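You operate a simulated robot arm through the tools that you are given. There is no shell and no other tool. Be economical: measure what you need, move in short steps, check, and stop when the job is done.

You run a simulated robot arm. Do the job below in one go: nothing can be reset, and whatever is moved stays where it is left.

TASK
Put things in order on the top of the brown table. At the end: the clear water bottle stands where the small green pad stood; the small green pad stands on top of the box with red band; the white printed block stands where the blue link stood; the blue link from the top of the brown table stands on top of the yellow spool; whatever was shut is shut again. Leave all else as you found it, and nothing knocked over.

It is judged by the outcome, as a careful person would: the job done as asked, and still so three seconds after it is handed in. It fails if anything else is knocked over, pushed out of place, dropped, spilled or broken.

THE ROBOT
A 7-joint arm with a two-finger parallel gripper, fixed in place. Base frame: the origin is at the foot of the arm, x ahead of it, y to its left, z up; the work surface is at about z = 780. Lengths are in mm, angles in degrees, forces in N, time in s.
With the tool pointing down near the work surface it reaches from about 220 to 680 mm from the base axis. Its first joint turns from -66.0 to 66.0 degrees. Payload 2.4 kg.
The tool frame sits at the grasp point between the pads (the TCP): z along the fingers, y along the line on which they close. The tips reach 30 mm beyond it. The gripper opens to 94 mm. The fingers are 28 mm wide and 10 mm thick; the gripper's body (50 by 96 mm) begins 55 mm behind the TCP.
Orientation is told as [roll, pitch, yaw] about the base's x, y, z axes, in that order, counted from this pose: with the fingers straight down and closing along the base's y, the tool's x points along the base's -x, its y along +y and its z along -z.

THE INTERFACE
- The arm moves only by the tool step_arm. Its argument "commands" is a list of rows, each a list of 7 numbers: the shift along the tool's x, y, z in m, then the turn, a rotation vector about the tool's x, y, z in degrees, then the finger opening in m, from 0 to 0.094. In form: [[tx, ty, tz, rx, ry, rz, grip], ...]. A call has 1 to 8 rows; each row is the pose to reach, as a shift and turn from the pose commanded when the call began, along the tool's axes at that moment. A row lasts 0.2 s, in which the tool goes at most 50 mm and 8.6 degrees; a call with a longer step from one row to the next is refused whole, and so is a gripper value outside its range. Where a pose cannot be reached the arm comes as near as it can. A force on the tool above 40 N (or 10 N above the force at the start of the call, whichever is more), or a blocked arm, ends the call early, and 0.2 s more pass. The fingers move at their own pace (about 153 mm/s each) and stop on an object; they squeeze with about 22 N. The grip force told is the motor's: it shows also when the fingers shut on nothing. Time passes only in rows, and 0.2 s behind the last, so rows that repeat a pose let the fingers close. It gives the time, the measured TCP pose, the force on the tool (base axes), the opening and the grip force at its end, in the units of the frame above (readings bear some noise).
- Cameras (640 x 400 px; columns grow to the right, rows downward): "scene" is fixed at [32.3, 464.8, 1453.9]; the picture's right is [-0.83, -0.56, 0.00], its down [-0.27, 0.41, -0.87] and it looks along [0.49, -0.72, -0.49] (base axes); focal length 309 px, centre (320, 200). "wrist" rides on the gripper at [-37, 0, -58] in the tool frame; the picture's right is [0.00, -1.00, 0.00], its down [0.97, 0.00, -0.24] and it looks along [0.24, 0.00, 0.97] (tool axes); focal length 218 px, centre (320, 200). There is no depth. A picture from a camera that has moved, and an enlarged one, comes with that camera's place and axes in the base frame and with its lens.
- camera(camera): a new picture of that camera. It takes no simulated time.
- close_up(camera, box): a new picture of the part [left, top, right, bottom] of that camera's present view, enlarged. It takes no simulated time.
- finish_job(): hands the job in; it is judged then, once.

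Go step by step. Nothing tells you positions but the pictures and the camera data: compare them with the known pose of the tool, close in by small moves and look again before you grip or let go. The budget is 120 turns and 64 pictures, counting those below and the enlarged ones. Unless the task says otherwise, let go and move clear before handing in.

The tools are called after "Emit:" as a command line: name --pt "numbers of a row" for each row, then --argument value for the rest, lists and objects as JSON in quotes. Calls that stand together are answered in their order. step_arm: Moves the arm, as the interface text tells. Its arguments: {"type":"object","properties":{"commands":{"type":"array","items":{"type":"array","items":{"type":"number"}}}},"required":["commands"]} The other tools are called the same way: camera (camera) takes a picture; close_up (camera, box) takes an enlarged picture of a part of a camera's view; finish_job () hands the job in.

At the start:

```text
time: 0.0
tool_pos: [370.8, -178.0, 1031.0]
ee_rot: [0.1, 0.0, 0.0]
force: [0.2, -0.3, -0.4]
finger_gap: 93.9
gripper_force: 0.1
```

scene: 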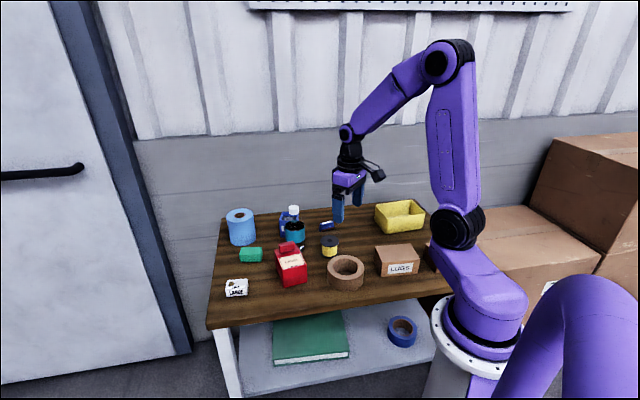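
wrist: 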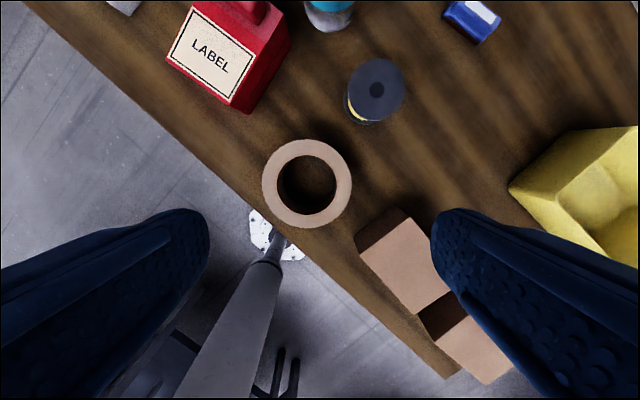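

I see a table with a paper roll, a bottle, a green pad, a red item, a white block, a spool, a blue object, tape, a box and a yellow bin. I'll look at the details first.

Emit:
close_up --camera "scene" --box '[205, 190, 335, 320]'

Emit:
close_up --camera "scene" --box '[310, 180, 450, 300]'

```text
3.08 times, centred on (270, 255) of scene
camera zoom: at [32.3, 464.8, 1453.9], right [-0.83, -0.56, 0.0], down [-0.27, 0.41, -0.87], along [0.49, -0.72, -0.49], focal length 950 px, centre (474, 31)
```

zoom: 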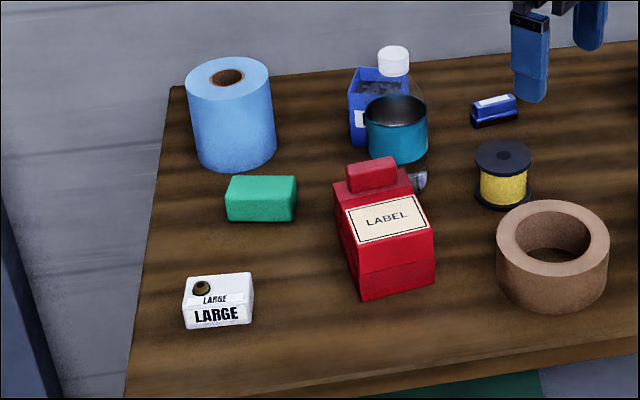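

```text
3.33 times, centred on (380, 240) of scene
camera zoom: at [32.3, 464.8, 1453.9], right [-0.83, -0.56, 0.0], down [-0.27, 0.41, -0.87], along [0.49, -0.72, -0.49], focal length 1029 px, centre (120, 67)
```

zoom: 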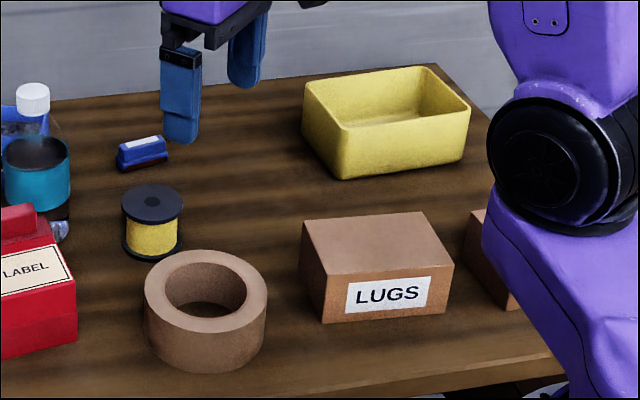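

The "box with red band" isn't clear yet, so I'll move the wrist camera to get an overview from above.

Emit:
step_arm --pt "-0.02 0.03 -0.02 0 0 0 0.094" --pt "-0.04 0.06 -0.04 0 0 0 0.094" --pt "-0.06 0.09 -0.06 0 0 0 0.094" --pt "-0.08 0.12 -0.08 0 0 0 0.094" --pt "-0.1 0.15 -0.1 0 0 0 0.094" --pt "-0.1 0.18 -0.1 0 0 0 0.094"

Emit:
camera --camera "wrist"

Emit:
camera --camera "scene"

```text
time: 1.4
tool_pos: [471.6, 1.3, 1131.2]
ee_rot: [0.0, 0.0, 0.0]
force: [-0.3, 0.2, 0.0]
finger_gap: 93.7
gripper_force: 0.1
```

```text
59 pictures are left
camera wrist: at [508.6, 1.9, 1189.0], right [0.0, -1.0, 0.0], down [-0.97, 0.0, 0.24], along [-0.24, 0.0, -0.97], focal length 218 px, centre (320, 200)
```

wrist: 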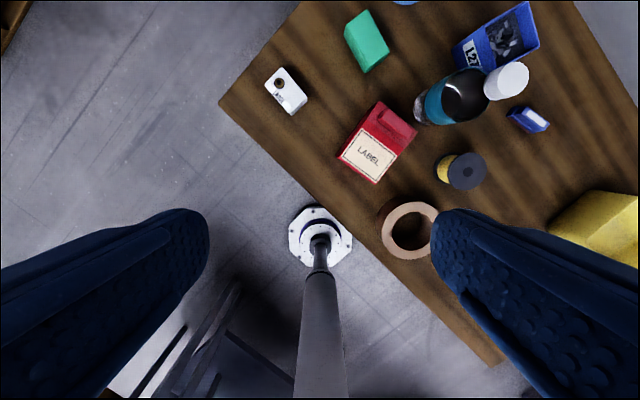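

```text
58 pictures are left
```

scene: 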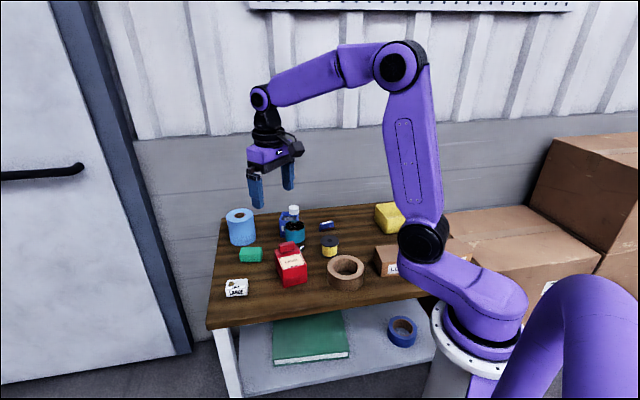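

The bottle and pad are clear now. I'll look toward the right part of the table for the box with the red band.

Emit:
step_arm --pt "0.0 -0.045 0.0 0 0 0 0.094" --pt "0.0 -0.09 0.0 0 0 0 0.094" --pt "0.0 -0.135 0.0 0 0 0 0.094" --pt "0.0 -0.18 0 0 0 0 0.094" --pt "0.0 -0.225 0 0 0 0 0.094" --pt "0.0 -0.27 0 0 0 0 0.094" --pt "0.0 -0.3 0 0 0 0 0.094"

Emit:
camera --camera "wrist"

Emit:
camera --camera "scene"

```text
time: 3.0
tool_pos: [470.7, -299.5, 1132.4]
ee_rot: [-0.1, 0.0, 0.0]
force: [0.2, 0.1, 0.5]
finger_gap: 93.8
gripper_force: 0.2
```

```text
57 pictures are left
camera wrist: at [508.8, -299.2, 1190.0], right [0.0, -1.0, 0.0], down [-0.97, 0.0, 0.24], along [-0.24, 0.0, -0.97], focal length 218 px, centre (320, 200)
```

wrist: 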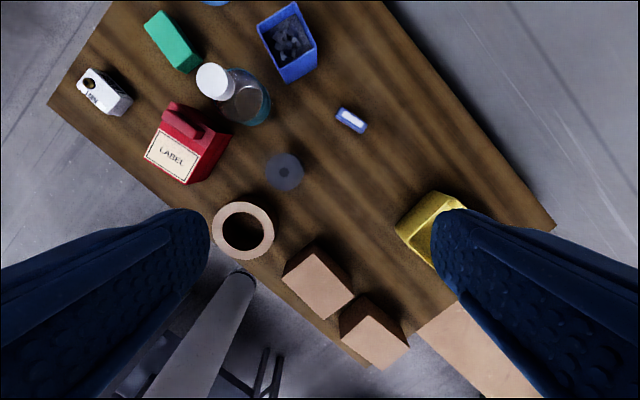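

```text
56 pictures are left
```

scene: 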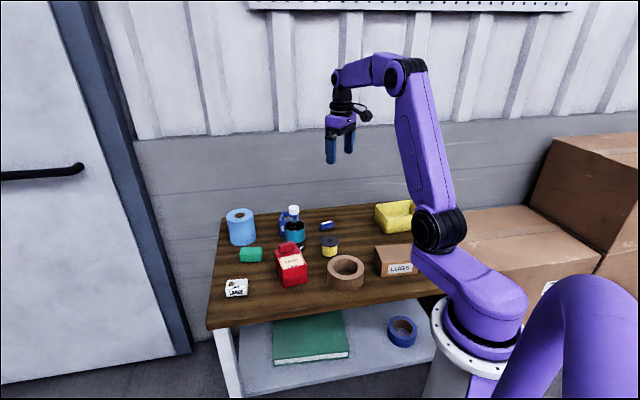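

Two brown boxes stand at the right; the second one's front is hidden by the arm. I'll tilt the wrist camera to see its front.

Emit:
step_arm --pt "0.035 0.014 0.02 2.5 0 0 0.094" --pt "0.07 0.028 0.04 5 0 0 0.094" --pt "0.105 0.042 0.06 7.5 0 0 0.094" --pt "0.14 0.056 0.08 10 0 0 0.094" --pt "0.175 0.07 0.1 12.5 0 0 0.094" --pt "0.21 0.084 0.12 15 0 0 0.094" --pt "0.245 0.1 0.14 17.5 0 0 0.094" --pt "0.28 0.115 0.16 20 0 0 0.094"

Emit:
camera --camera "wrist"

```text
time: 4.8
tool_pos: [290.2, -132.4, 973.3]
ee_rot: [-19.9, -0.1, 22.8]
force: [-3.1, -3.5, -0.1]
finger_gap: 94.2
gripper_force: 0.0
```

```text
55 pictures are left
camera wrist: at [316.3, -99.8, 1026.6], right [0.36, -0.87, 0.34], down [-0.93, -0.3, 0.22], along [-0.09, -0.4, -0.91], focal length 218 px, centre (320, 200)
```

wrist: 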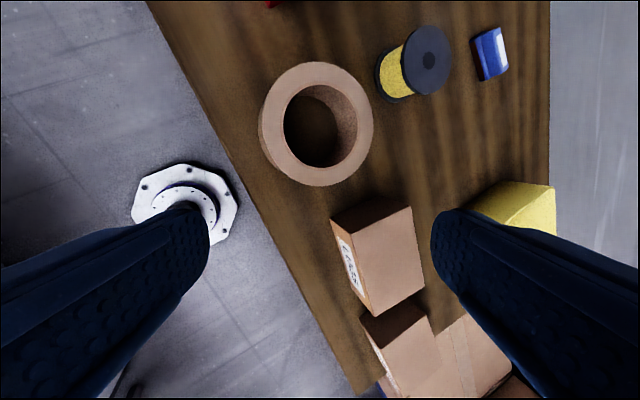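

The arm reached a limit but box 2's front is just visible; zooming in on it.

Emit:
close_up --camera "wrist" --box '[320, 190, 480, 400]'

```text
1.90 times, centred on (400, 295) of wrist
camera zoom: at [316.3, -99.8, 1026.6], right [0.36, -0.87, 0.34], down [-0.93, -0.3, 0.22], along [-0.09, -0.4, -0.91], focal length 416 px, centre (168, 19)
```

zoom: 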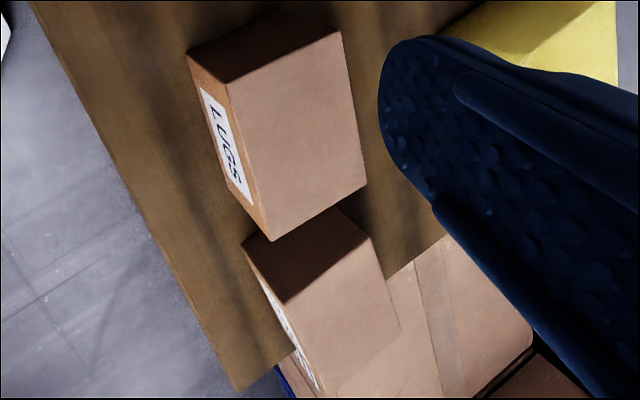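

Box 2 also bears a label I can't read yet. I'll swing the arm right, which should uncover it for the scene camera.

Emit:
step_arm --pt "-0.014 -0.023 -0.002 -2.5 0 0 0.094" --pt "-0.028 -0.046 -0.004 -5 0 0 0.094" --pt "-0.042 -0.069 -0.006 -7.5 0 0 0.094" --pt "-0.056 -0.092 -0.008 -10 0 0 0.094" --pt "-0.07 -0.115 -0.01 -12.5 0 0 0.094" --pt "-0.084 -0.138 -0.012 -15 0 0 0.094" --pt "-0.098 -0.16 -0.015 -17.5 0 0 0.094" --pt "-0.11 -0.182 -0.017 -20 0 0 0.094"

Emit:
close_up --camera "scene" --box '[310, 180, 470, 300]'

```text
time: 6.6
tool_pos: [301.1, -351.0, 1049.9]
ee_rot: [0.0, 0.1, 0.1]
force: [0.4, 0.6, -0.5]
finger_gap: 94.0
gripper_force: 0.0
```

```text
3.33 times, centred on (390, 240) of scene
camera zoom: at [32.2, 464.8, 1453.9], right [-0.83, -0.56, 0.0], down [-0.27, 0.41, -0.87], along [0.49, -0.72, -0.49], focal length 1029 px, centre (87, 67)
```

zoom: 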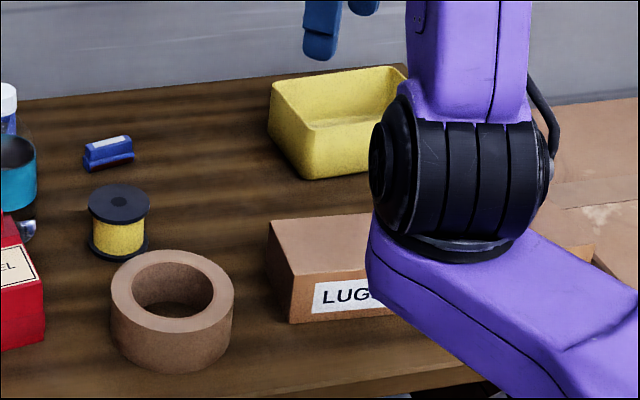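

That hid it differently. I'll bring the wrist camera around with a yaw so it looks at box 2's front instead.

Emit:
step_arm --pt "0.005 0.02 0.0 0 0 -8 0.094" --pt "0.01 0.04 0.01 0 0 -16 0.094" --pt "0.02 0.06 0.02 0 0 -24 0.094" --pt "0.03 0.08 0.03 0 0 -32 0.094" --pt "0.04 0.1 0.04 0 0 -40 0.094" --pt "0.05 0.12 0.06 0 0 -48 0.094" --pt "0.06 0.14 0.08 0 0 -56 0.094" --pt "0.06 0.16 0.1 0 0 -64 0.094"

Emit:
camera --camera "wrist"

```text
time: 8.4
tool_pos: [241.8, -188.0, 950.6]
ee_rot: [0.0, 0.0, 64.0]
force: [0.4, 0.8, 0.2]
finger_gap: 94.4
gripper_force: 0.1
```

```text
52 pictures are left
camera wrist: at [257.7, -155.0, 1008.1], right [0.9, -0.44, 0.0], down [-0.42, -0.87, 0.24], along [-0.1, -0.22, -0.97], focal length 218 px, centre (320, 200)
```

wrist: 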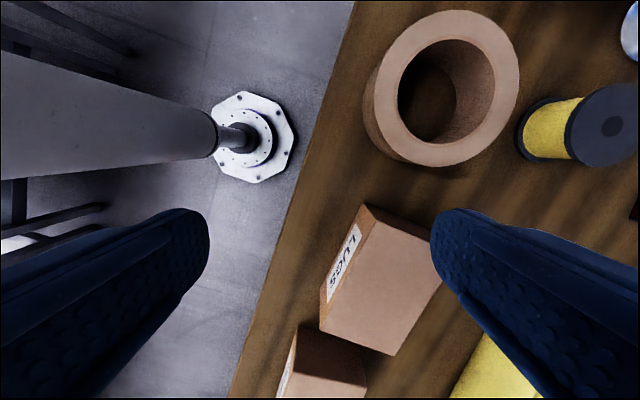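

Box 2's label is barely visible; moving closer with more yaw and a tilt.

Emit:
step_arm --pt "0.015 0.012 0 0 5 0 0.094" --pt "0.03 0.025 0 0 10 0 0.094" --pt "0.045 0.037 0 0 15 0 0.094" --pt "0.057 0.05 0 0 20 0 0.094" --pt "0.057 0.05 0.0 0 25 0 0.094"

Emit:
camera --camera "wrist"

```text
time: 9.6
tool_pos: [171.3, -217.5, 950.2]
ee_rot: [0.0, 25.0, 64.1]
force: [0.0, -0.2, 0.3]
finger_gap: 94.0
gripper_force: 0.1
```

```text
51 pictures are left
camera wrist: at [196.6, -165.9, 986.8], right [0.9, -0.44, 0.0], down [-0.34, -0.7, 0.63], along [-0.28, -0.57, -0.78], focal length 218 px, centre (320, 200)
```

wrist: 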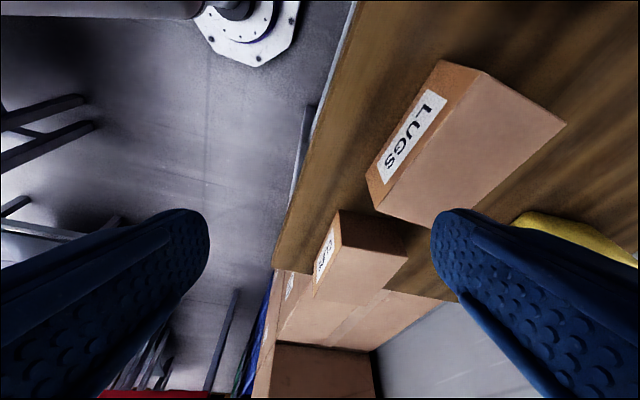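

Zooming on the two labels.

Emit:
close_up --camera "wrist" --box '[270, 50, 570, 320]'

```text
1.48 times, centred on (420, 185) of wrist
camera zoom: at [196.6, -165.9, 986.8], right [0.9, -0.44, 0.0], down [-0.34, -0.7, 0.63], along [-0.28, -0.57, -0.78], focal length 323 px, centre (172, 222)
```

zoom: 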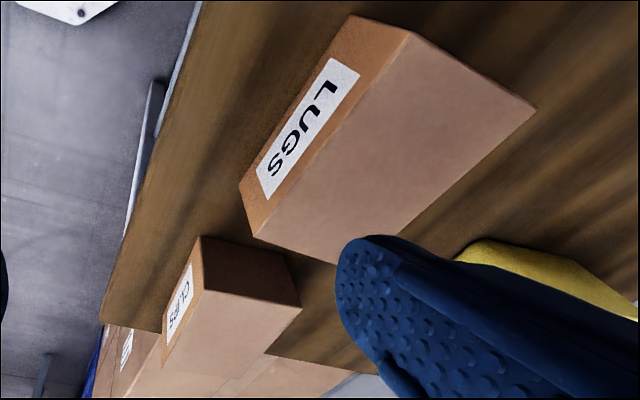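

No red band on these sides. I'll back out and then view the right part of the table from the far side.

Emit:
step_arm --pt "-0.012 0 -0.025 0 -6 0 0.094" --pt "-0.025 0 -0.05 0 -12 0 0.094" --pt "-0.037 0 -0.075 0 -18 0 0.094" --pt "-0.05 0 -0.1 0 -25 0 0.094"

Emit:
step_arm --pt "-0.03 -0.03 0 0 0 8 0.094" --pt "-0.06 -0.06 0 0 0 16 0.094" --pt "-0.06 -0.1 0 0 0 24 0.094" --pt "-0.06 -0.14 0 0 0 32 0.094" --pt "-0.06 -0.18 0 0 0 40 0.094" --pt "-0.04 -0.22 0 0 0 48 0.094" --pt "-0.0 -0.25 0 0 0 56 0.094" --pt "0.04 -0.28 0 0 0 64 0.094"

```text
time: 10.6
tool_pos: [209.1, -140.1, 1020.6]
ee_rot: [0.0, -0.1, 64.1]
force: [-0.4, 0.2, -0.4]
finger_gap: 93.8
gripper_force: 0.0
```

```text
time: 12.4
tool_pos: [444.2, -298.6, 1018.5]
ee_rot: [0.0, -0.1, -0.2]
force: [-0.5, 0.0, 0.8]
finger_gap: 94.1
gripper_force: 0.1
```

Next: move right and tilt to look back at the boxes and the bin.

Emit:
step_arm --pt "-0.01 -0.03 0 0 5 0 0.094" --pt "-0.02 -0.06 0 0 10 0 0.094" --pt "-0.03 -0.09 0 0 15 0 0.094" --pt "-0.03 -0.12 0 0 20 0 0.094" --pt "-0.03 -0.12 0 0 25 0 0.094"

Emit:
camera --camera "wrist"

```text
time: 13.6
tool_pos: [465.4, -414.8, 1018.7]
ee_rot: [0.2, 25.3, 0.1]
force: [0.0, -0.3, 0.4]
finger_gap: 93.9
gripper_force: 0.0
out of reach, approached as far as the arm can: row 5
```

```text
49 pictures are left
camera wrist: at [525.0, -414.8, 1055.2], right [0.0, -1.0, 0.0], down [-0.78, 0.0, 0.63], along [-0.63, 0.0, -0.78], focal length 218 px, centre (320, 200)
```

wrist: 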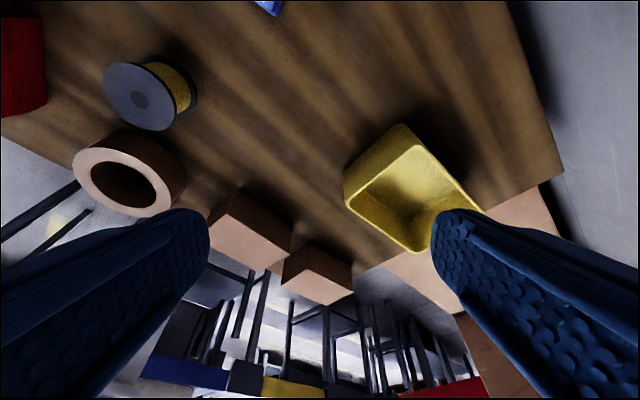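

The bin is empty and the backs of the boxes look plain; zooming to check for bands.

Emit:
close_up --camera "wrist" --box '[190, 120, 490, 320]'

Emit:
close_up --camera "scene" --box '[220, 195, 350, 265]'

Emit:
close_up --camera "scene" --box '[190, 270, 460, 400]'

```text
2.00 times, centred on (340, 220) of wrist
camera zoom: at [525.0, -414.8, 1055.2], right [0.0, -1.0, 0.0], down [-0.78, 0.0, 0.63], along [-0.63, 0.0, -0.78], focal length 436 px, centre (280, 160)
```

zoom: 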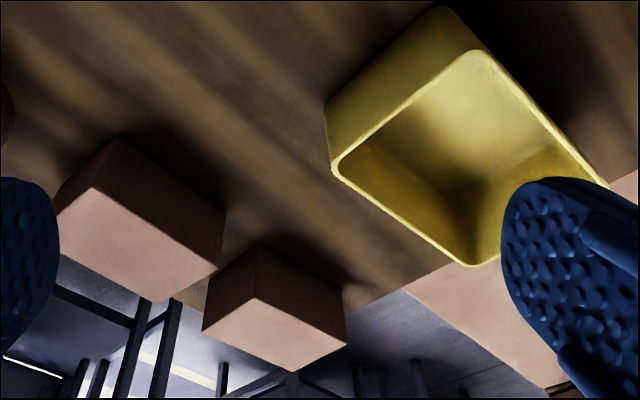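

```text
4.92 times, centred on (285, 230) of scene
camera zoom: at [32.3, 464.7, 1453.9], right [-0.83, -0.56, 0.0], down [-0.27, 0.41, -0.87], along [0.49, -0.72, -0.49], focal length 1520 px, centre (492, 52)
```

zoom: 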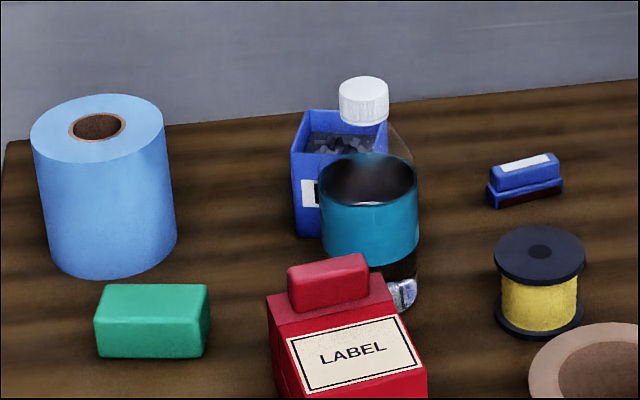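

```text
2.37 times, centred on (325, 335) of scene
camera zoom: at [32.3, 464.7, 1453.9], right [-0.83, -0.56, 0.0], down [-0.27, 0.41, -0.87], along [0.49, -0.72, -0.49], focal length 732 px, centre (308, -120)
```

zoom: 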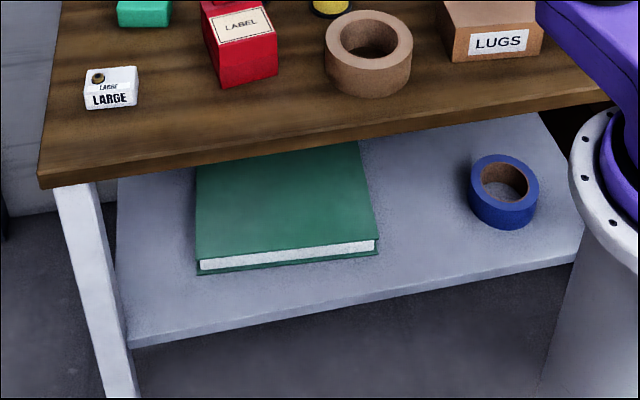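

No red band anywhere visible so far. I'll inspect the far left region (behind the roll) next, along with the red carton.

Emit:
step_arm --pt "0 0.04 -0.02 0 -6 0 0.094" --pt "0 0.08 -0.04 0 -12 0 0.094" --pt "0 0.12 -0.06 0 -18 0 0.094" --pt "0 0.16 -0.08 0 -25 0 0.094" --pt "0 0.2 -0.1 0 -30 0 0.094" --pt "0 0.245 -0.1 0 -30 0 0.094" --pt "0 0.29 -0.1 0 -30 0 0.094" --pt "0 0.335 -0.1 0 -30 0 0.094"

Emit:
step_arm --pt "0 0.045 0 0 -5 0 0.094" --pt "0 0.09 0 0 -10 0 0.094" --pt "0 0.13 0 0 -15 0 0.094" --pt "0 0.13 0 0 -20 0 0.094" --pt "0 0.13 0 0 -25 0 0.094"

Emit:
camera --camera "wrist"

```text
time: 15.4
tool_pos: [510.6, -76.8, 1109.5]
ee_rot: [0.1, -4.9, -0.1]
force: [0.2, 0.7, -0.5]
finger_gap: 93.9
gripper_force: 0.0
```

```text
time: 16.6
tool_pos: [509.1, 50.6, 1110.2]
ee_rot: [0.0, -30.1, 0.0]
force: [0.1, -0.8, 0.4]
finger_gap: 94.0
gripper_force: 0.0
```

```text
45 pictures are left
camera wrist: at [512.5, 51.5, 1178.3], right [0.0, -1.0, 0.0], down [-0.96, 0.0, -0.28], along [0.28, 0.0, -0.96], focal length 218 px, centre (320, 200)
```

wrist: 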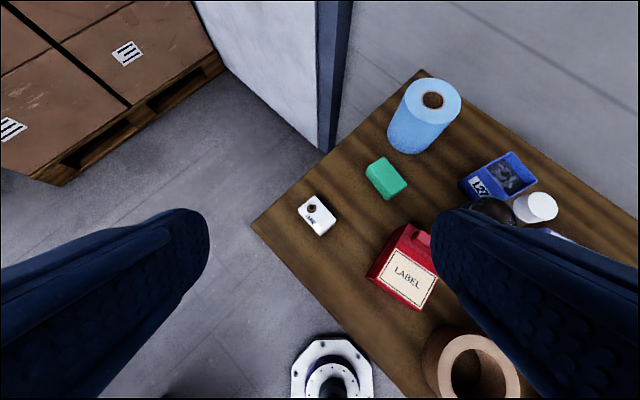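

Nothing hides behind the roll. Zooming on the red carton and the others from here.

Emit:
close_up --camera "wrist" --box '[280, 140, 450, 320]'

Emit:
close_up --camera "scene" --box '[370, 215, 470, 315]'

```text
2.22 times, centred on (365, 230) of wrist
camera zoom: at [512.5, 51.5, 1178.3], right [0.0, -1.0, 0.0], down [-0.96, 0.0, -0.28], along [0.28, 0.0, -0.96], focal length 485 px, centre (220, 133)
```

zoom: 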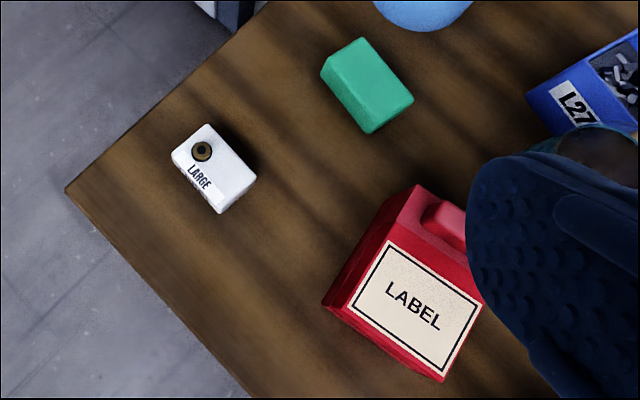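

```text
4.00 times, centred on (420, 265) of scene
camera zoom: at [32.2, 464.8, 1453.9], right [-0.83, -0.56, 0.0], down [-0.27, 0.41, -0.87], along [0.49, -0.72, -0.49], focal length 1235 px, centre (-80, -60)
```

zoom: 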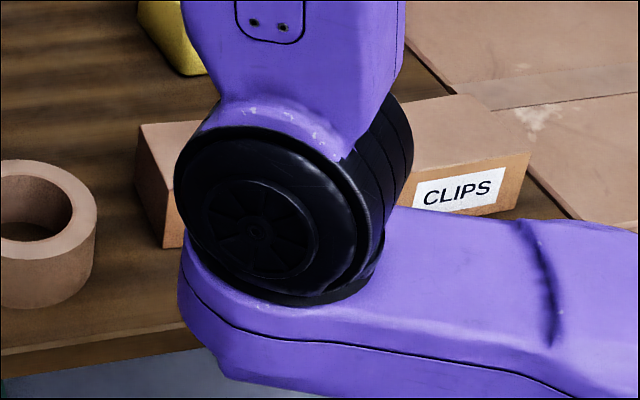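

Only the right-end faces of the two brown boxes remain unseen; I'll go round to look at those.

Emit:
step_arm --pt "0.016 -0.034 -0.005 0 4 0 0.094" --pt "0.032 -0.069 -0.01 0 8 0 0.094" --pt "0.048 -0.103 -0.015 0 12 0 0.094" --pt "0.064 -0.137 -0.02 0 16 0 0.094" --pt "0.08 -0.172 -0.025 0 20 0 0.094" --pt "0.096 -0.206 -0.03 0 24 0 0.094" --pt "0.112 -0.24 -0.035 0 27 0 0.094" --pt "0.128 -0.275 -0.039 0 30 0 0.094"

Emit:
step_arm --pt "0.016 -0.034 0.004 0 0 8 0.094" --pt "0.032 -0.069 0.008 0 0 16 0.094" --pt "0.048 -0.103 0.012 0 0 24 0.094" --pt "0.064 -0.137 0.016 0 0 32 0.094" --pt "0.08 -0.172 0.02 0 0 40 0.094" --pt "0.096 -0.206 0.024 0 0 48 0.094" --pt "0.112 -0.24 0.028 0 0 56 0.094" --pt "0.13 -0.275 0.03 0 0 64 0.094"

Emit:
step_arm --pt "0 0 0 0 0 8 0.094" --pt "0 0 0 0 0 16 0.094" --pt "0 0 0 0 0 24 0.094" --pt "0 0 0 0 0 32 0.094" --pt "0 0 0 0 0 40 0.094" --pt "0 0 0 0 0 46 0.094"

Emit:
camera --camera "wrist"

```text
time: 18.4
tool_pos: [380.5, -225.5, 1080.7]
ee_rot: [0.1, 0.1, 0.2]
force: [-0.5, 0.7, 1.5]
finger_gap: 94.1
gripper_force: 0.1
```

```text
time: 20.2
tool_pos: [249.6, -498.9, 1049.2]
ee_rot: [0.0, 0.0, -64.2]
force: [-0.2, 0.1, -0.7]
finger_gap: 93.9
gripper_force: 0.1
```

```text
time: 21.6
tool_pos: [247.9, -500.1, 1049.4]
ee_rot: [0.1, 0.1, -110.2]
force: [-0.3, 0.6, 0.5]
finger_gap: 93.8
gripper_force: 0.0
```

```text
42 pictures are left
camera wrist: at [236.4, -533.8, 1107.3], right [-0.94, 0.34, 0.0], down [0.33, 0.91, 0.24], along [0.08, 0.23, -0.97], focal length 218 px, centre (320, 200)
```

wrist: 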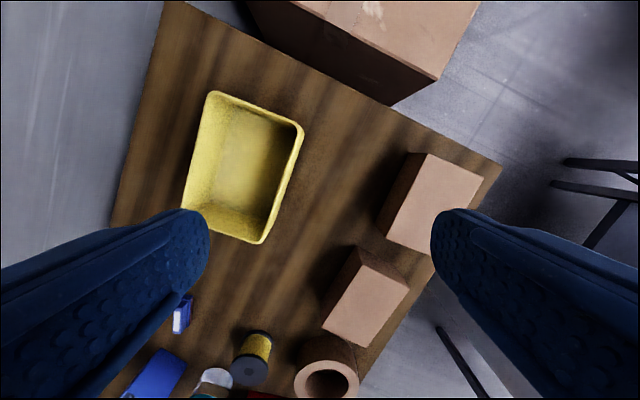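

Lowering and tilting to see the end faces.

Emit:
step_arm --pt "-0.01 -0.0 0.02 0 6 0 0.094" --pt "-0.02 -0.0 0.04 0 12 0 0.094" --pt "-0.03 -0.0 0.06 0 18 0 0.094" --pt "-0.04 0 0.08 0 24 0 0.094" --pt "-0.04 0 0.1 0 30 0 0.094"

Emit:
camera --camera "wrist"

```text
time: 22.8
tool_pos: [236.4, -536.8, 948.1]
ee_rot: [0.0, 30.0, -110.0]
force: [0.3, -0.1, -0.5]
finger_gap: 94.0
gripper_force: 0.1
```

```text
41 pictures are left
camera wrist: at [216.0, -594.6, 980.4], right [-0.94, 0.34, 0.0], down [0.25, 0.68, 0.69], along [0.24, 0.65, -0.72], focal length 218 px, centre (320, 200)
```

wrist: 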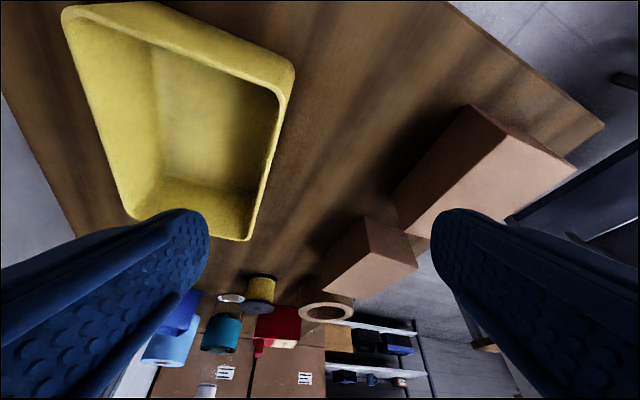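

Both end faces are plain. Zooming on the backs of the remaining items from here.

Emit:
close_up --camera "wrist" --box '[130, 250, 450, 400]'

```text
2.00 times, centred on (290, 325) of wrist
camera zoom: at [216.0, -594.6, 980.4], right [-0.94, 0.34, 0.0], down [0.25, 0.68, 0.69], along [0.24, 0.65, -0.72], focal length 436 px, centre (380, -50)
```

zoom: 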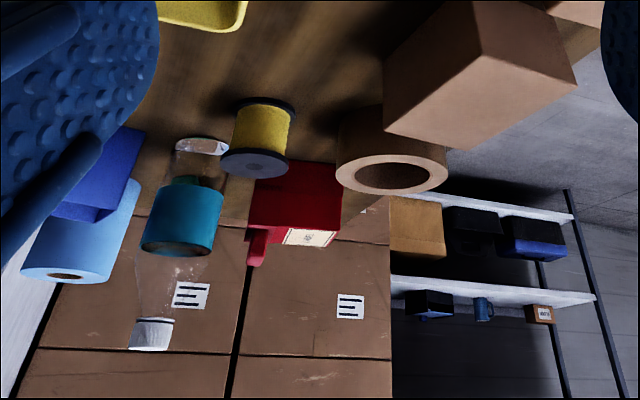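

Checking both boxes' back and end faces magnified from this pose.

Emit:
close_up --camera "wrist" --box '[300, 90, 600, 310]'

```text
1.82 times, centred on (450, 200) of wrist
camera zoom: at [216.0, -594.6, 980.4], right [-0.94, 0.34, 0.0], down [0.25, 0.68, 0.69], along [0.24, 0.65, -0.72], focal length 397 px, centre (84, 200)
```

zoom: 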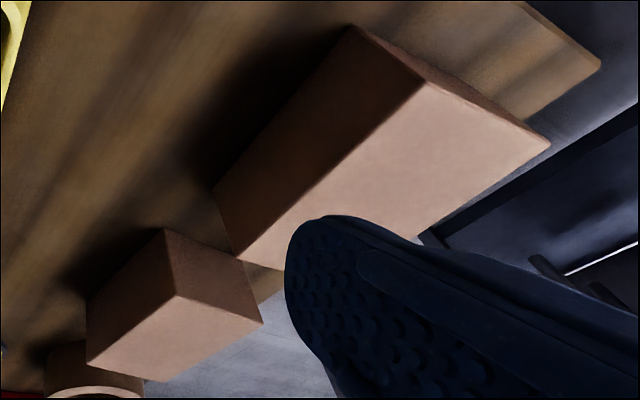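

Still no red band. I'll go look closely at the blue item, which seems to have a dark red lower part.

Emit:
step_arm --pt "0.01 0 -0.02 0 -6 0 0.094" --pt "0.02 0 -0.04 0 -12 0 0.094" --pt "0.03 0 -0.06 0 -18 0 0.094" --pt "0.04 0 -0.07 0 -24 0 0.094" --pt "0.05 0 -0.086 0 -30 0 0.094"

Emit:
step_arm --pt "0.0 0 0 0 0 -8 0.094" --pt "0 0 0 0 0 -16 0.094" --pt "0 0 0 0 0 -24 0.094" --pt "0 0 0 0 0 -32 0.094" --pt "0 0 0 0 0 -40 0.094" --pt "0 0 0 0 0 -48 0.094" --pt "0 0 0 0 0 -55 0.094"

Emit:
step_arm --pt "0.0 0.04 0 0 0 -8 0.094" --pt "0 0.08 0 0 0 -16 0.094" --pt "0 0.12 0 0 0 -24 0.094" --pt "0 0.16 0 0 0 -32 0.094" --pt "0 0.2 0 0 0 -40 0.094" --pt "0 0.24 0 0 0 -48 0.094" --pt "0 0.28 0 0 0 -55 0.094"

Emit:
camera --camera "wrist"

```text
time: 24.0
tool_pos: [236.8, -535.4, 1049.5]
ee_rot: [0.0, -0.1, -110.0]
force: [-0.1, -0.3, -0.4]
finger_gap: 94.0
gripper_force: 0.1
```

```text
time: 25.6
tool_pos: [235.0, -537.8, 1050.5]
ee_rot: [-0.1, 0.0, -54.9]
force: [0.2, 0.9, -0.2]
finger_gap: 93.7
gripper_force: 0.0
```

```text
time: 27.2
tool_pos: [467.9, -376.8, 1049.5]
ee_rot: [0.0, 0.0, 0.1]
force: [-0.8, 1.1, 0.0]
finger_gap: 94.0
gripper_force: 0.0
```

```text
38 pictures are left
camera wrist: at [504.3, -376.9, 1106.5], right [0.0, -1.0, 0.0], down [-0.97, 0.0, 0.24], along [-0.24, 0.0, -0.97], focal length 218 px, centre (320, 200)
```

wrist: 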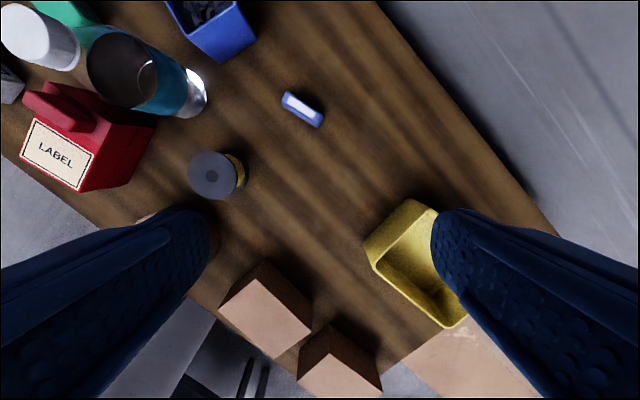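

Descending toward the blue item for a close look.

Emit:
step_arm --pt "-0.01 0.01 0.04 0 0 0 0.094" --pt "-0.02 0.02 0.08 0 0 0 0.094" --pt "-0.03 0.03 0.12 0 0 0 0.094" --pt "-0.04 0.03 0.15 0 0 0 0.094"

Emit:
close_up --camera "wrist" --box '[120, 0, 440, 200]'

```text
time: 28.2
tool_pos: [504.1, -346.3, 898.4]
ee_rot: [0.0, -0.1, -0.1]
force: [-0.3, -0.7, -0.5]
finger_gap: 94.1
gripper_force: 0.0
```

```text
2.00 times, centred on (280, 100) of wrist
camera zoom: at [541.8, -346.2, 956.4], right [0.0, -1.0, 0.0], down [-0.97, 0.0, 0.24], along [-0.24, 0.0, -0.97], focal length 436 px, centre (400, 400)
```

zoom: 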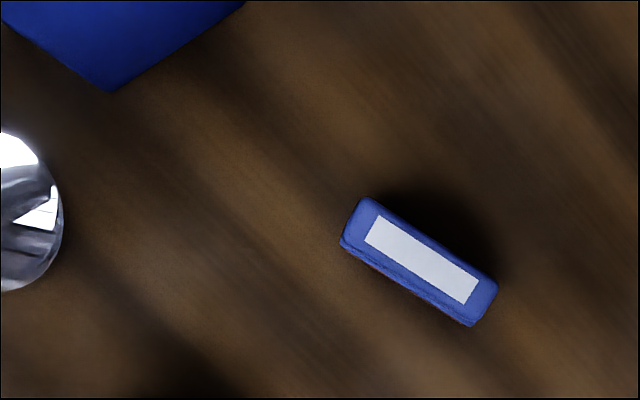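

The blue item is a stamp-like block with a white label. I'll look more closely at the red carton from above next.

Emit:
step_arm --pt "0.01 0.0 -0.045 0 0 0 0.094" --pt "0.02 0.0 -0.09 0 0 0 0.094" --pt "0.03 0.03 -0.12 0 0 0 0.094" --pt "0.04 0.07 -0.14 0 0 0 0.094" --pt "0.05 0.11 -0.15 0 0 0 0.094" --pt "0.05 0.15 -0.15 0 0 0 0.094" --pt "0.05 0.19 -0.15 0 0 0 0.094" --pt "0.05 0.23 -0.15 0 0 0 0.094"

Emit:
close_up --camera "wrist" --box '[160, 0, 480, 200]'

```text
time: 30.0
tool_pos: [453.1, -114.9, 1050.2]
ee_rot: [0.0, 0.1, 0.0]
force: [0.1, -0.4, -0.4]
finger_gap: 94.1
gripper_force: 0.0
```

```text
2.00 times, centred on (320, 100) of wrist
camera zoom: at [491.3, -114.6, 1106.5], right [0.0, -1.0, 0.0], down [-0.97, 0.0, 0.24], along [-0.24, 0.0, -0.97], focal length 436 px, centre (320, 400)
```

zoom: 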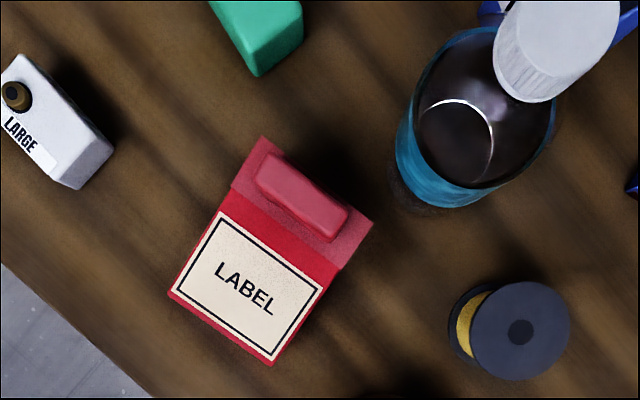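

The carton is not flat-topped. Zooming from the scene camera at the blue item and around for any red band.

Emit:
close_up --camera "scene" --box '[310, 212, 350, 262]'

Emit:
camera --camera "scene"

```text
8.00 times, centred on (330, 237) of scene
camera zoom: at [32.3, 464.8, 1453.9], right [-0.83, -0.56, 0.0], down [-0.27, 0.41, -0.87], along [0.49, -0.72, -0.49], focal length 2469 px, centre (240, -96)
```

zoom: 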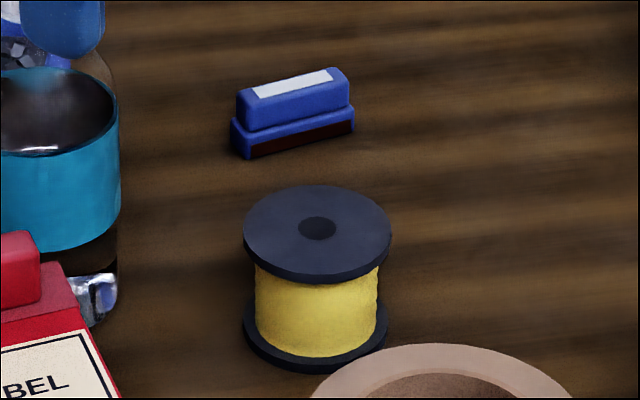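

```text
34 pictures are left
```

scene: 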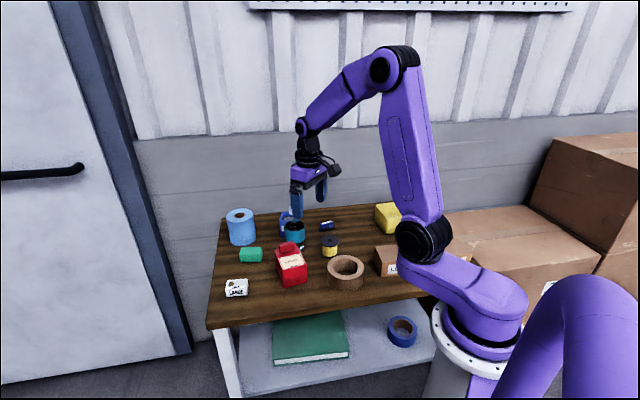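

No flat-topped box with a red band is visible on the table. The lower shelf is partly hidden, so I'll go look at it from in front of the table.

Emit:
step_arm --pt "0.02 0.036 0.0 0 0 7.2 0.094" --pt "0.04 0.072 0.0 0 0 14.4 0.094" --pt "0.06 0.108 0.0 0 0 21.6 0.094" --pt "0.08 0.144 0.0 0 0 28.8 0.094" --pt "0.1 0.18 0.02 0 0 36 0.094" --pt "0.123 0.215 0.05 0 0 43 0.094"

Emit:
step_arm --pt "0.0 0 0.03 0 -8 0 0.094" --pt "0 0 0.06 0 -16 0 0.094" --pt "0 0 0.09 0 -24 0 0.094" --pt "0 0 0.13 0 -32 0 0.094" --pt "0 0 0.17 0 -40 0 0.094" --pt "0 0 0.21 0 -48 0 0.094" --pt "0 0 0.25 0 -55 0 0.094"

Emit:
camera --camera "wrist"

```text
refused: row 6 steps farther than a row can; nothing moved
```

```text
time: 31.3
tool_pos: [457.7, -133.2, 874.2]
ee_rot: [-0.4, -42.1, -2.7]
force: [1.2, 0.3, 0.4]
finger_gap: 94.1
gripper_force: 0.0
out of reach, approached as far as the arm can: row 3, 4
stopped in row 6: the force on the tool passed its limit (the readings are from after the stop); the commanded pose is now the measured one
```

```text
33 pictures are left
camera wrist: at [446.5, -133.1, 941.1], right [-0.05, -1.0, 0.01], down [-0.88, 0.04, -0.47], along [0.47, -0.03, -0.88], focal length 218 px, centre (320, 200)
```

wrist: 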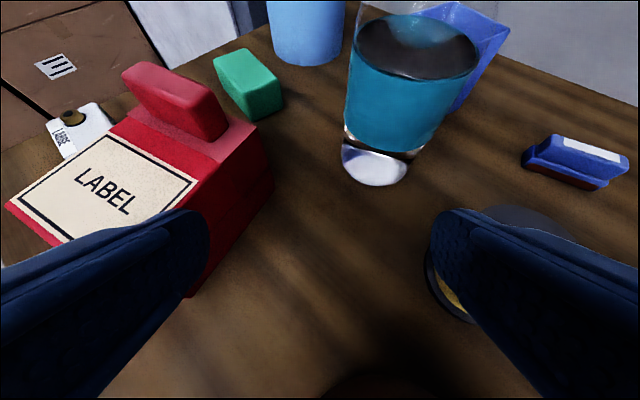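

The first call was refused while the second ran, so the tool dropped and touched something. I'll back straight out and check for damage.

Emit:
step_arm --pt "0.0 0 -0.03 0 0 0 0.094" --pt "0 0 -0.07 0 4 0 0.094" --pt "0 0 -0.11 0 8 0 0.094" --pt "0.0 0 -0.15 0 14 0 0.094" --pt "0.0 0 -0.19 0 20 0 0.094"

Emit:
close_up --camera "scene" --box '[205, 190, 405, 320]'

```text
time: 32.5
tool_pos: [330.2, -126.2, 1017.4]
ee_rot: [-0.3, -22.1, -2.7]
force: [0.2, -0.6, -0.2]
finger_gap: 93.9
gripper_force: 0.1
out of reach, approached as far as the arm can: row 4
```

```text
3.08 times, centred on (305, 255) of scene
camera zoom: at [32.2, 464.8, 1453.9], right [-0.83, -0.56, 0.0], down [-0.27, 0.41, -0.87], along [0.49, -0.72, -0.49], focal length 950 px, centre (366, 31)
```

zoom: 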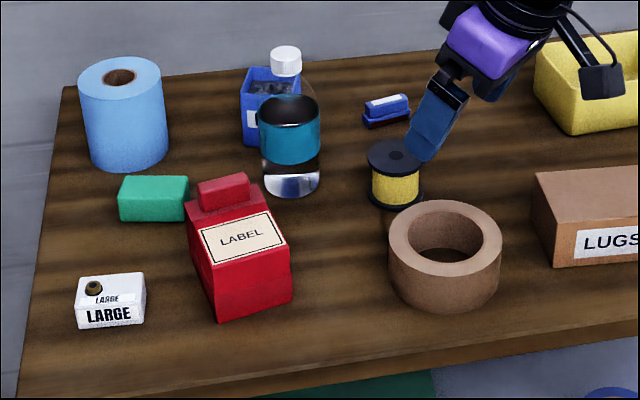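

The red carton was pushed by roughly (+13,+40) mm, upright and not turned; nothing else moved. I will put it back later. First I straighten the tool.

Emit:
step_arm --pt "0.0 0.03 0 0 5.5 0 0.094" --pt "0 0.06 0 0 11 0 0.094" --pt "0 0.09 0 0 16.5 0 0.094" --pt "0.0 0.12 0 0 22 0 0.094"

```text
time: 33.5
tool_pos: [334.8, -4.7, 1015.7]
ee_rot: [-0.2, -0.1, -2.8]
force: [0.2, 0.4, 1.0]
finger_gap: 94.0
gripper_force: 0.0
```

Continuing to a spot in front of the table, well clear of it.

Emit:
step_arm --pt "0.0 0.02 0 0 0 8 0.094" --pt "0 0.04 0 0 0 16 0.094" --pt "0 0.06 0 0 0 24 0.094" --pt "0.0 0.08 0 0 0 32 0.094" --pt "0.01 0.105 0.015 0 0 40 0.094"

```text
time: 34.7
tool_pos: [332.2, 100.4, 999.6]
ee_rot: [-0.1, -0.3, -43.0]
force: [-0.1, 0.3, 0.2]
finger_gap: 94.1
gripper_force: 0.0
```

Lowering in front of the table edge while tilting toward the shelf.

Emit:
step_arm --pt "0.02 0 0.03 0 -4 0 0.094" --pt "0.03 0 0.06 0 -8 0 0.094" --pt "0.03 0 0.1 0 -14 0 0.094" --pt "0.03 0 0.14 0 -20 0 0.094" --pt "0.03 0 0.18 0 -28 0 0.094" --pt "0.03 0 0.22 0 -36 0 0.094" --pt "0.03 0 0.25 0 -44 0 0.094" --pt "0.03 0 0.28 0 -50 0 0.094"

Emit:
camera --camera "wrist"

```text
time: 36.5
tool_pos: [310.2, 119.4, 718.1]
ee_rot: [-0.1, -50.5, -42.8]
force: [0.2, -0.3, -0.6]
finger_gap: 93.7
gripper_force: 0.1
```

```text
31 pictures are left
camera wrist: at [295.1, 133.1, 782.3], right [-0.68, -0.73, 0.0], down [-0.59, 0.55, -0.6], along [0.44, -0.41, -0.8], focal length 218 px, centre (320, 200)
```

wrist: 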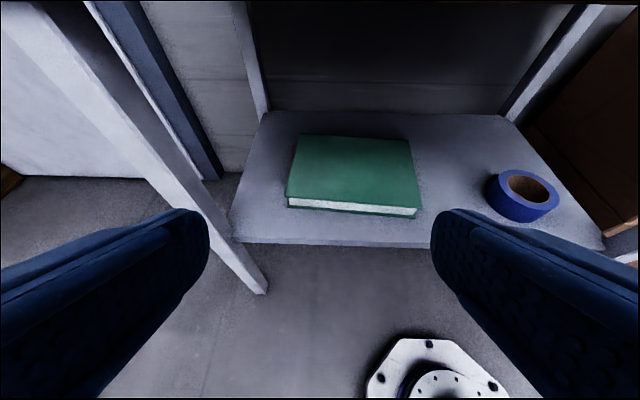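

The shelf holds only a book and tape. The zoom re-renders sharply, so I'll use the scene camera on the brown boxes again from this arm pose.

Emit:
close_up --camera "scene" --box '[370, 210, 470, 290]'

Emit:
close_up --camera "scene" --box '[215, 195, 345, 315]'

```text
5.00 times, centred on (420, 250) of scene
camera zoom: at [32.2, 464.7, 1453.9], right [-0.83, -0.56, 0.0], down [-0.27, 0.41, -0.87], along [0.49, -0.72, -0.49], focal length 1543 px, centre (-180, -50)
```

zoom: 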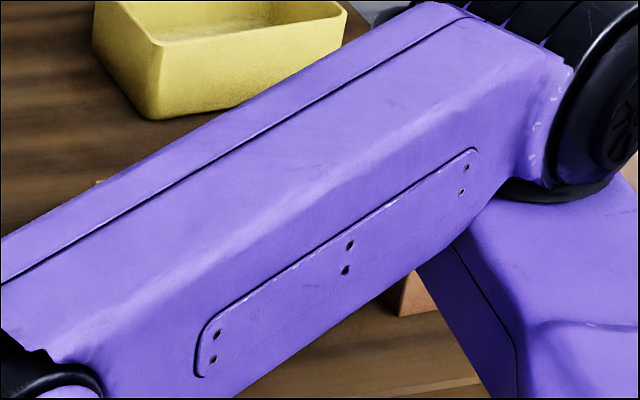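

```text
3.33 times, centred on (280, 255) of scene
camera zoom: at [32.2, 464.7, 1453.9], right [-0.83, -0.56, 0.0], down [-0.27, 0.41, -0.87], along [0.49, -0.72, -0.49], focal length 1029 px, centre (453, 17)
```

zoom: 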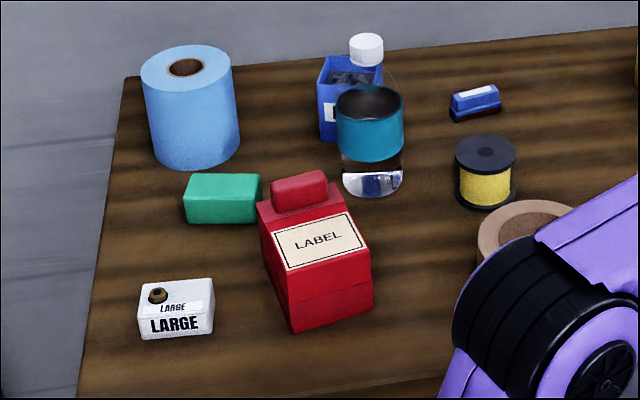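

Raising the arm back out, in front of the table.

Emit:
step_arm --pt "-0.027 0 -0.022 0 6 0 0.094" --pt "-0.054 0 -0.045 0 12 0 0.094" --pt "-0.081 0 -0.067 0 18 0 0.094" --pt "-0.108 0 -0.09 0 25 0 0.094" --pt "-0.135 0 -0.112 0 32 0 0.094" --pt "-0.16 0 -0.135 0 38 0 0.094" --pt "-0.187 0 -0.157 0 44 0 0.094" --pt "-0.215 0 -0.18 0 50 0 0.094"

```text
time: 38.3
tool_pos: [308.0, 118.9, 997.7]
ee_rot: [-0.1, -0.1, -42.9]
force: [-0.8, 0.5, 0.4]
finger_gap: 94.1
gripper_force: 0.1
```

Going above the red carton with the gripper turned to line up with its ridge.

Emit:
step_arm --pt "-0.03 0 -0.02 0 0 -8 0.094" --pt "-0.06 0 -0.042 0 0 -16 0.094" --pt "-0.09 0 -0.042 0 0 -24 0.094" --pt "-0.12 0 -0.042 0 0 -32 0.094" --pt "-0.155 0 -0.042 0 0 -40 0.094" --pt "-0.19 0 -0.042 0 0 -48 0.094" --pt "-0.225 0 -0.042 0 0 -56 0.094" --pt "-0.262 0 -0.042 0 0 -64 0.094"

Emit:
step_arm --pt "0 0 0 0 0 -8 0.094" --pt "0 0 0 0 0 -16 0.094" --pt "0 0 0 0 0 -24 0.094" --pt "0 0 0 0 0 -28.5 0.094"

Emit:
camera --camera "wrist"

Emit:
close_up --camera "scene" --box '[370, 210, 470, 290]'

```text
time: 40.1
tool_pos: [503.1, -57.5, 1041.7]
ee_rot: [-0.3, -0.1, 21.3]
force: [-0.4, 0.4, -0.8]
finger_gap: 94.1
gripper_force: 0.1
```

```text
time: 41.1
tool_pos: [501.5, -58.4, 1041.4]
ee_rot: [-0.3, 0.1, 49.8]
force: [0.1, 0.0, 0.3]
finger_gap: 94.2
gripper_force: 0.1
```

```text
28 pictures are left
camera wrist: at [526.1, -29.9, 1099.3], right [0.76, -0.65, 0.01], down [-0.63, -0.74, 0.24], along [-0.15, -0.19, -0.97], focal length 218 px, centre (320, 200)
```

wrist: 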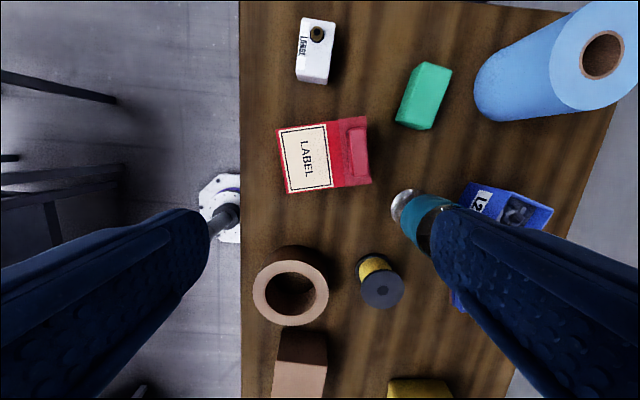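

```text
5.00 times, centred on (420, 250) of scene
camera zoom: at [32.3, 464.8, 1453.9], right [-0.83, -0.56, 0.0], down [-0.27, 0.41, -0.87], along [0.49, -0.72, -0.49], focal length 1543 px, centre (-180, -50)
```

zoom: 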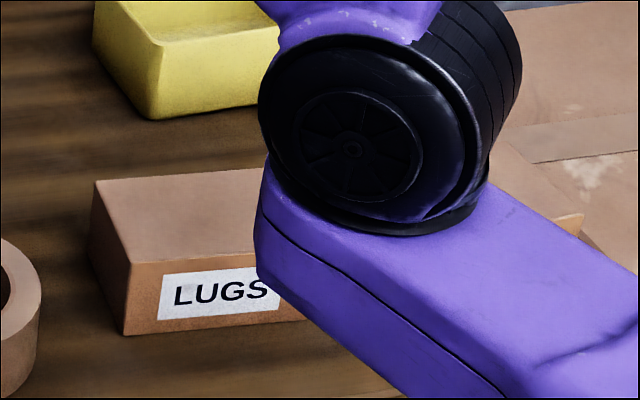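

The carton's ridge is at about (552,-57), top near z=880; the bottle at about (579,-184). I'll move above the ridge and check alignment.

Emit:
step_arm --pt "-0.017 -0.019 0 0 0 0 0.06" --pt "-0.034 -0.038 0.02 0 0 0 0.06" --pt "-0.034 -0.038 0.06 0 0 0 0.06" --pt "-0.034 -0.038 0.1 0 0 0 0.06"

Emit:
camera --camera "wrist"

```text
time: 42.1
tool_pos: [554.6, -58.8, 942.2]
ee_rot: [-0.5, 0.1, 49.7]
force: [0.0, 0.3, -0.8]
finger_gap: 59.9
gripper_force: 0.0
```

```text
26 pictures are left
camera wrist: at [578.8, -30.4, 999.3], right [0.76, -0.65, 0.01], down [-0.63, -0.74, 0.24], along [-0.15, -0.19, -0.97], focal length 218 px, centre (320, 200)
```

wrist: 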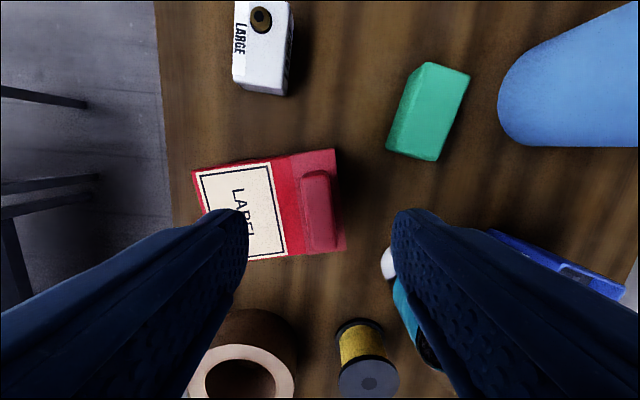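

Ridge is centred under the fingers. Descending and gripping it.

Emit:
step_arm --pt "0 0 0.02 0 0 0 0.05" --pt "0 0 0.035 0 0 0 0.05" --pt "0 0 0.046 0 0 0 0.05" --pt "0 0 0.046 0 0 0 0.03" --pt "0 0 0.046 0 0 0 0.005" --pt "0 0 0.046 0 0 0 0.005"

```text
time: 43.5
tool_pos: [556.1, -58.2, 897.3]
ee_rot: [-0.3, 0.1, 49.6]
force: [0.2, 0.9, 0.4]
finger_gap: 17.6
gripper_force: 22.1
```

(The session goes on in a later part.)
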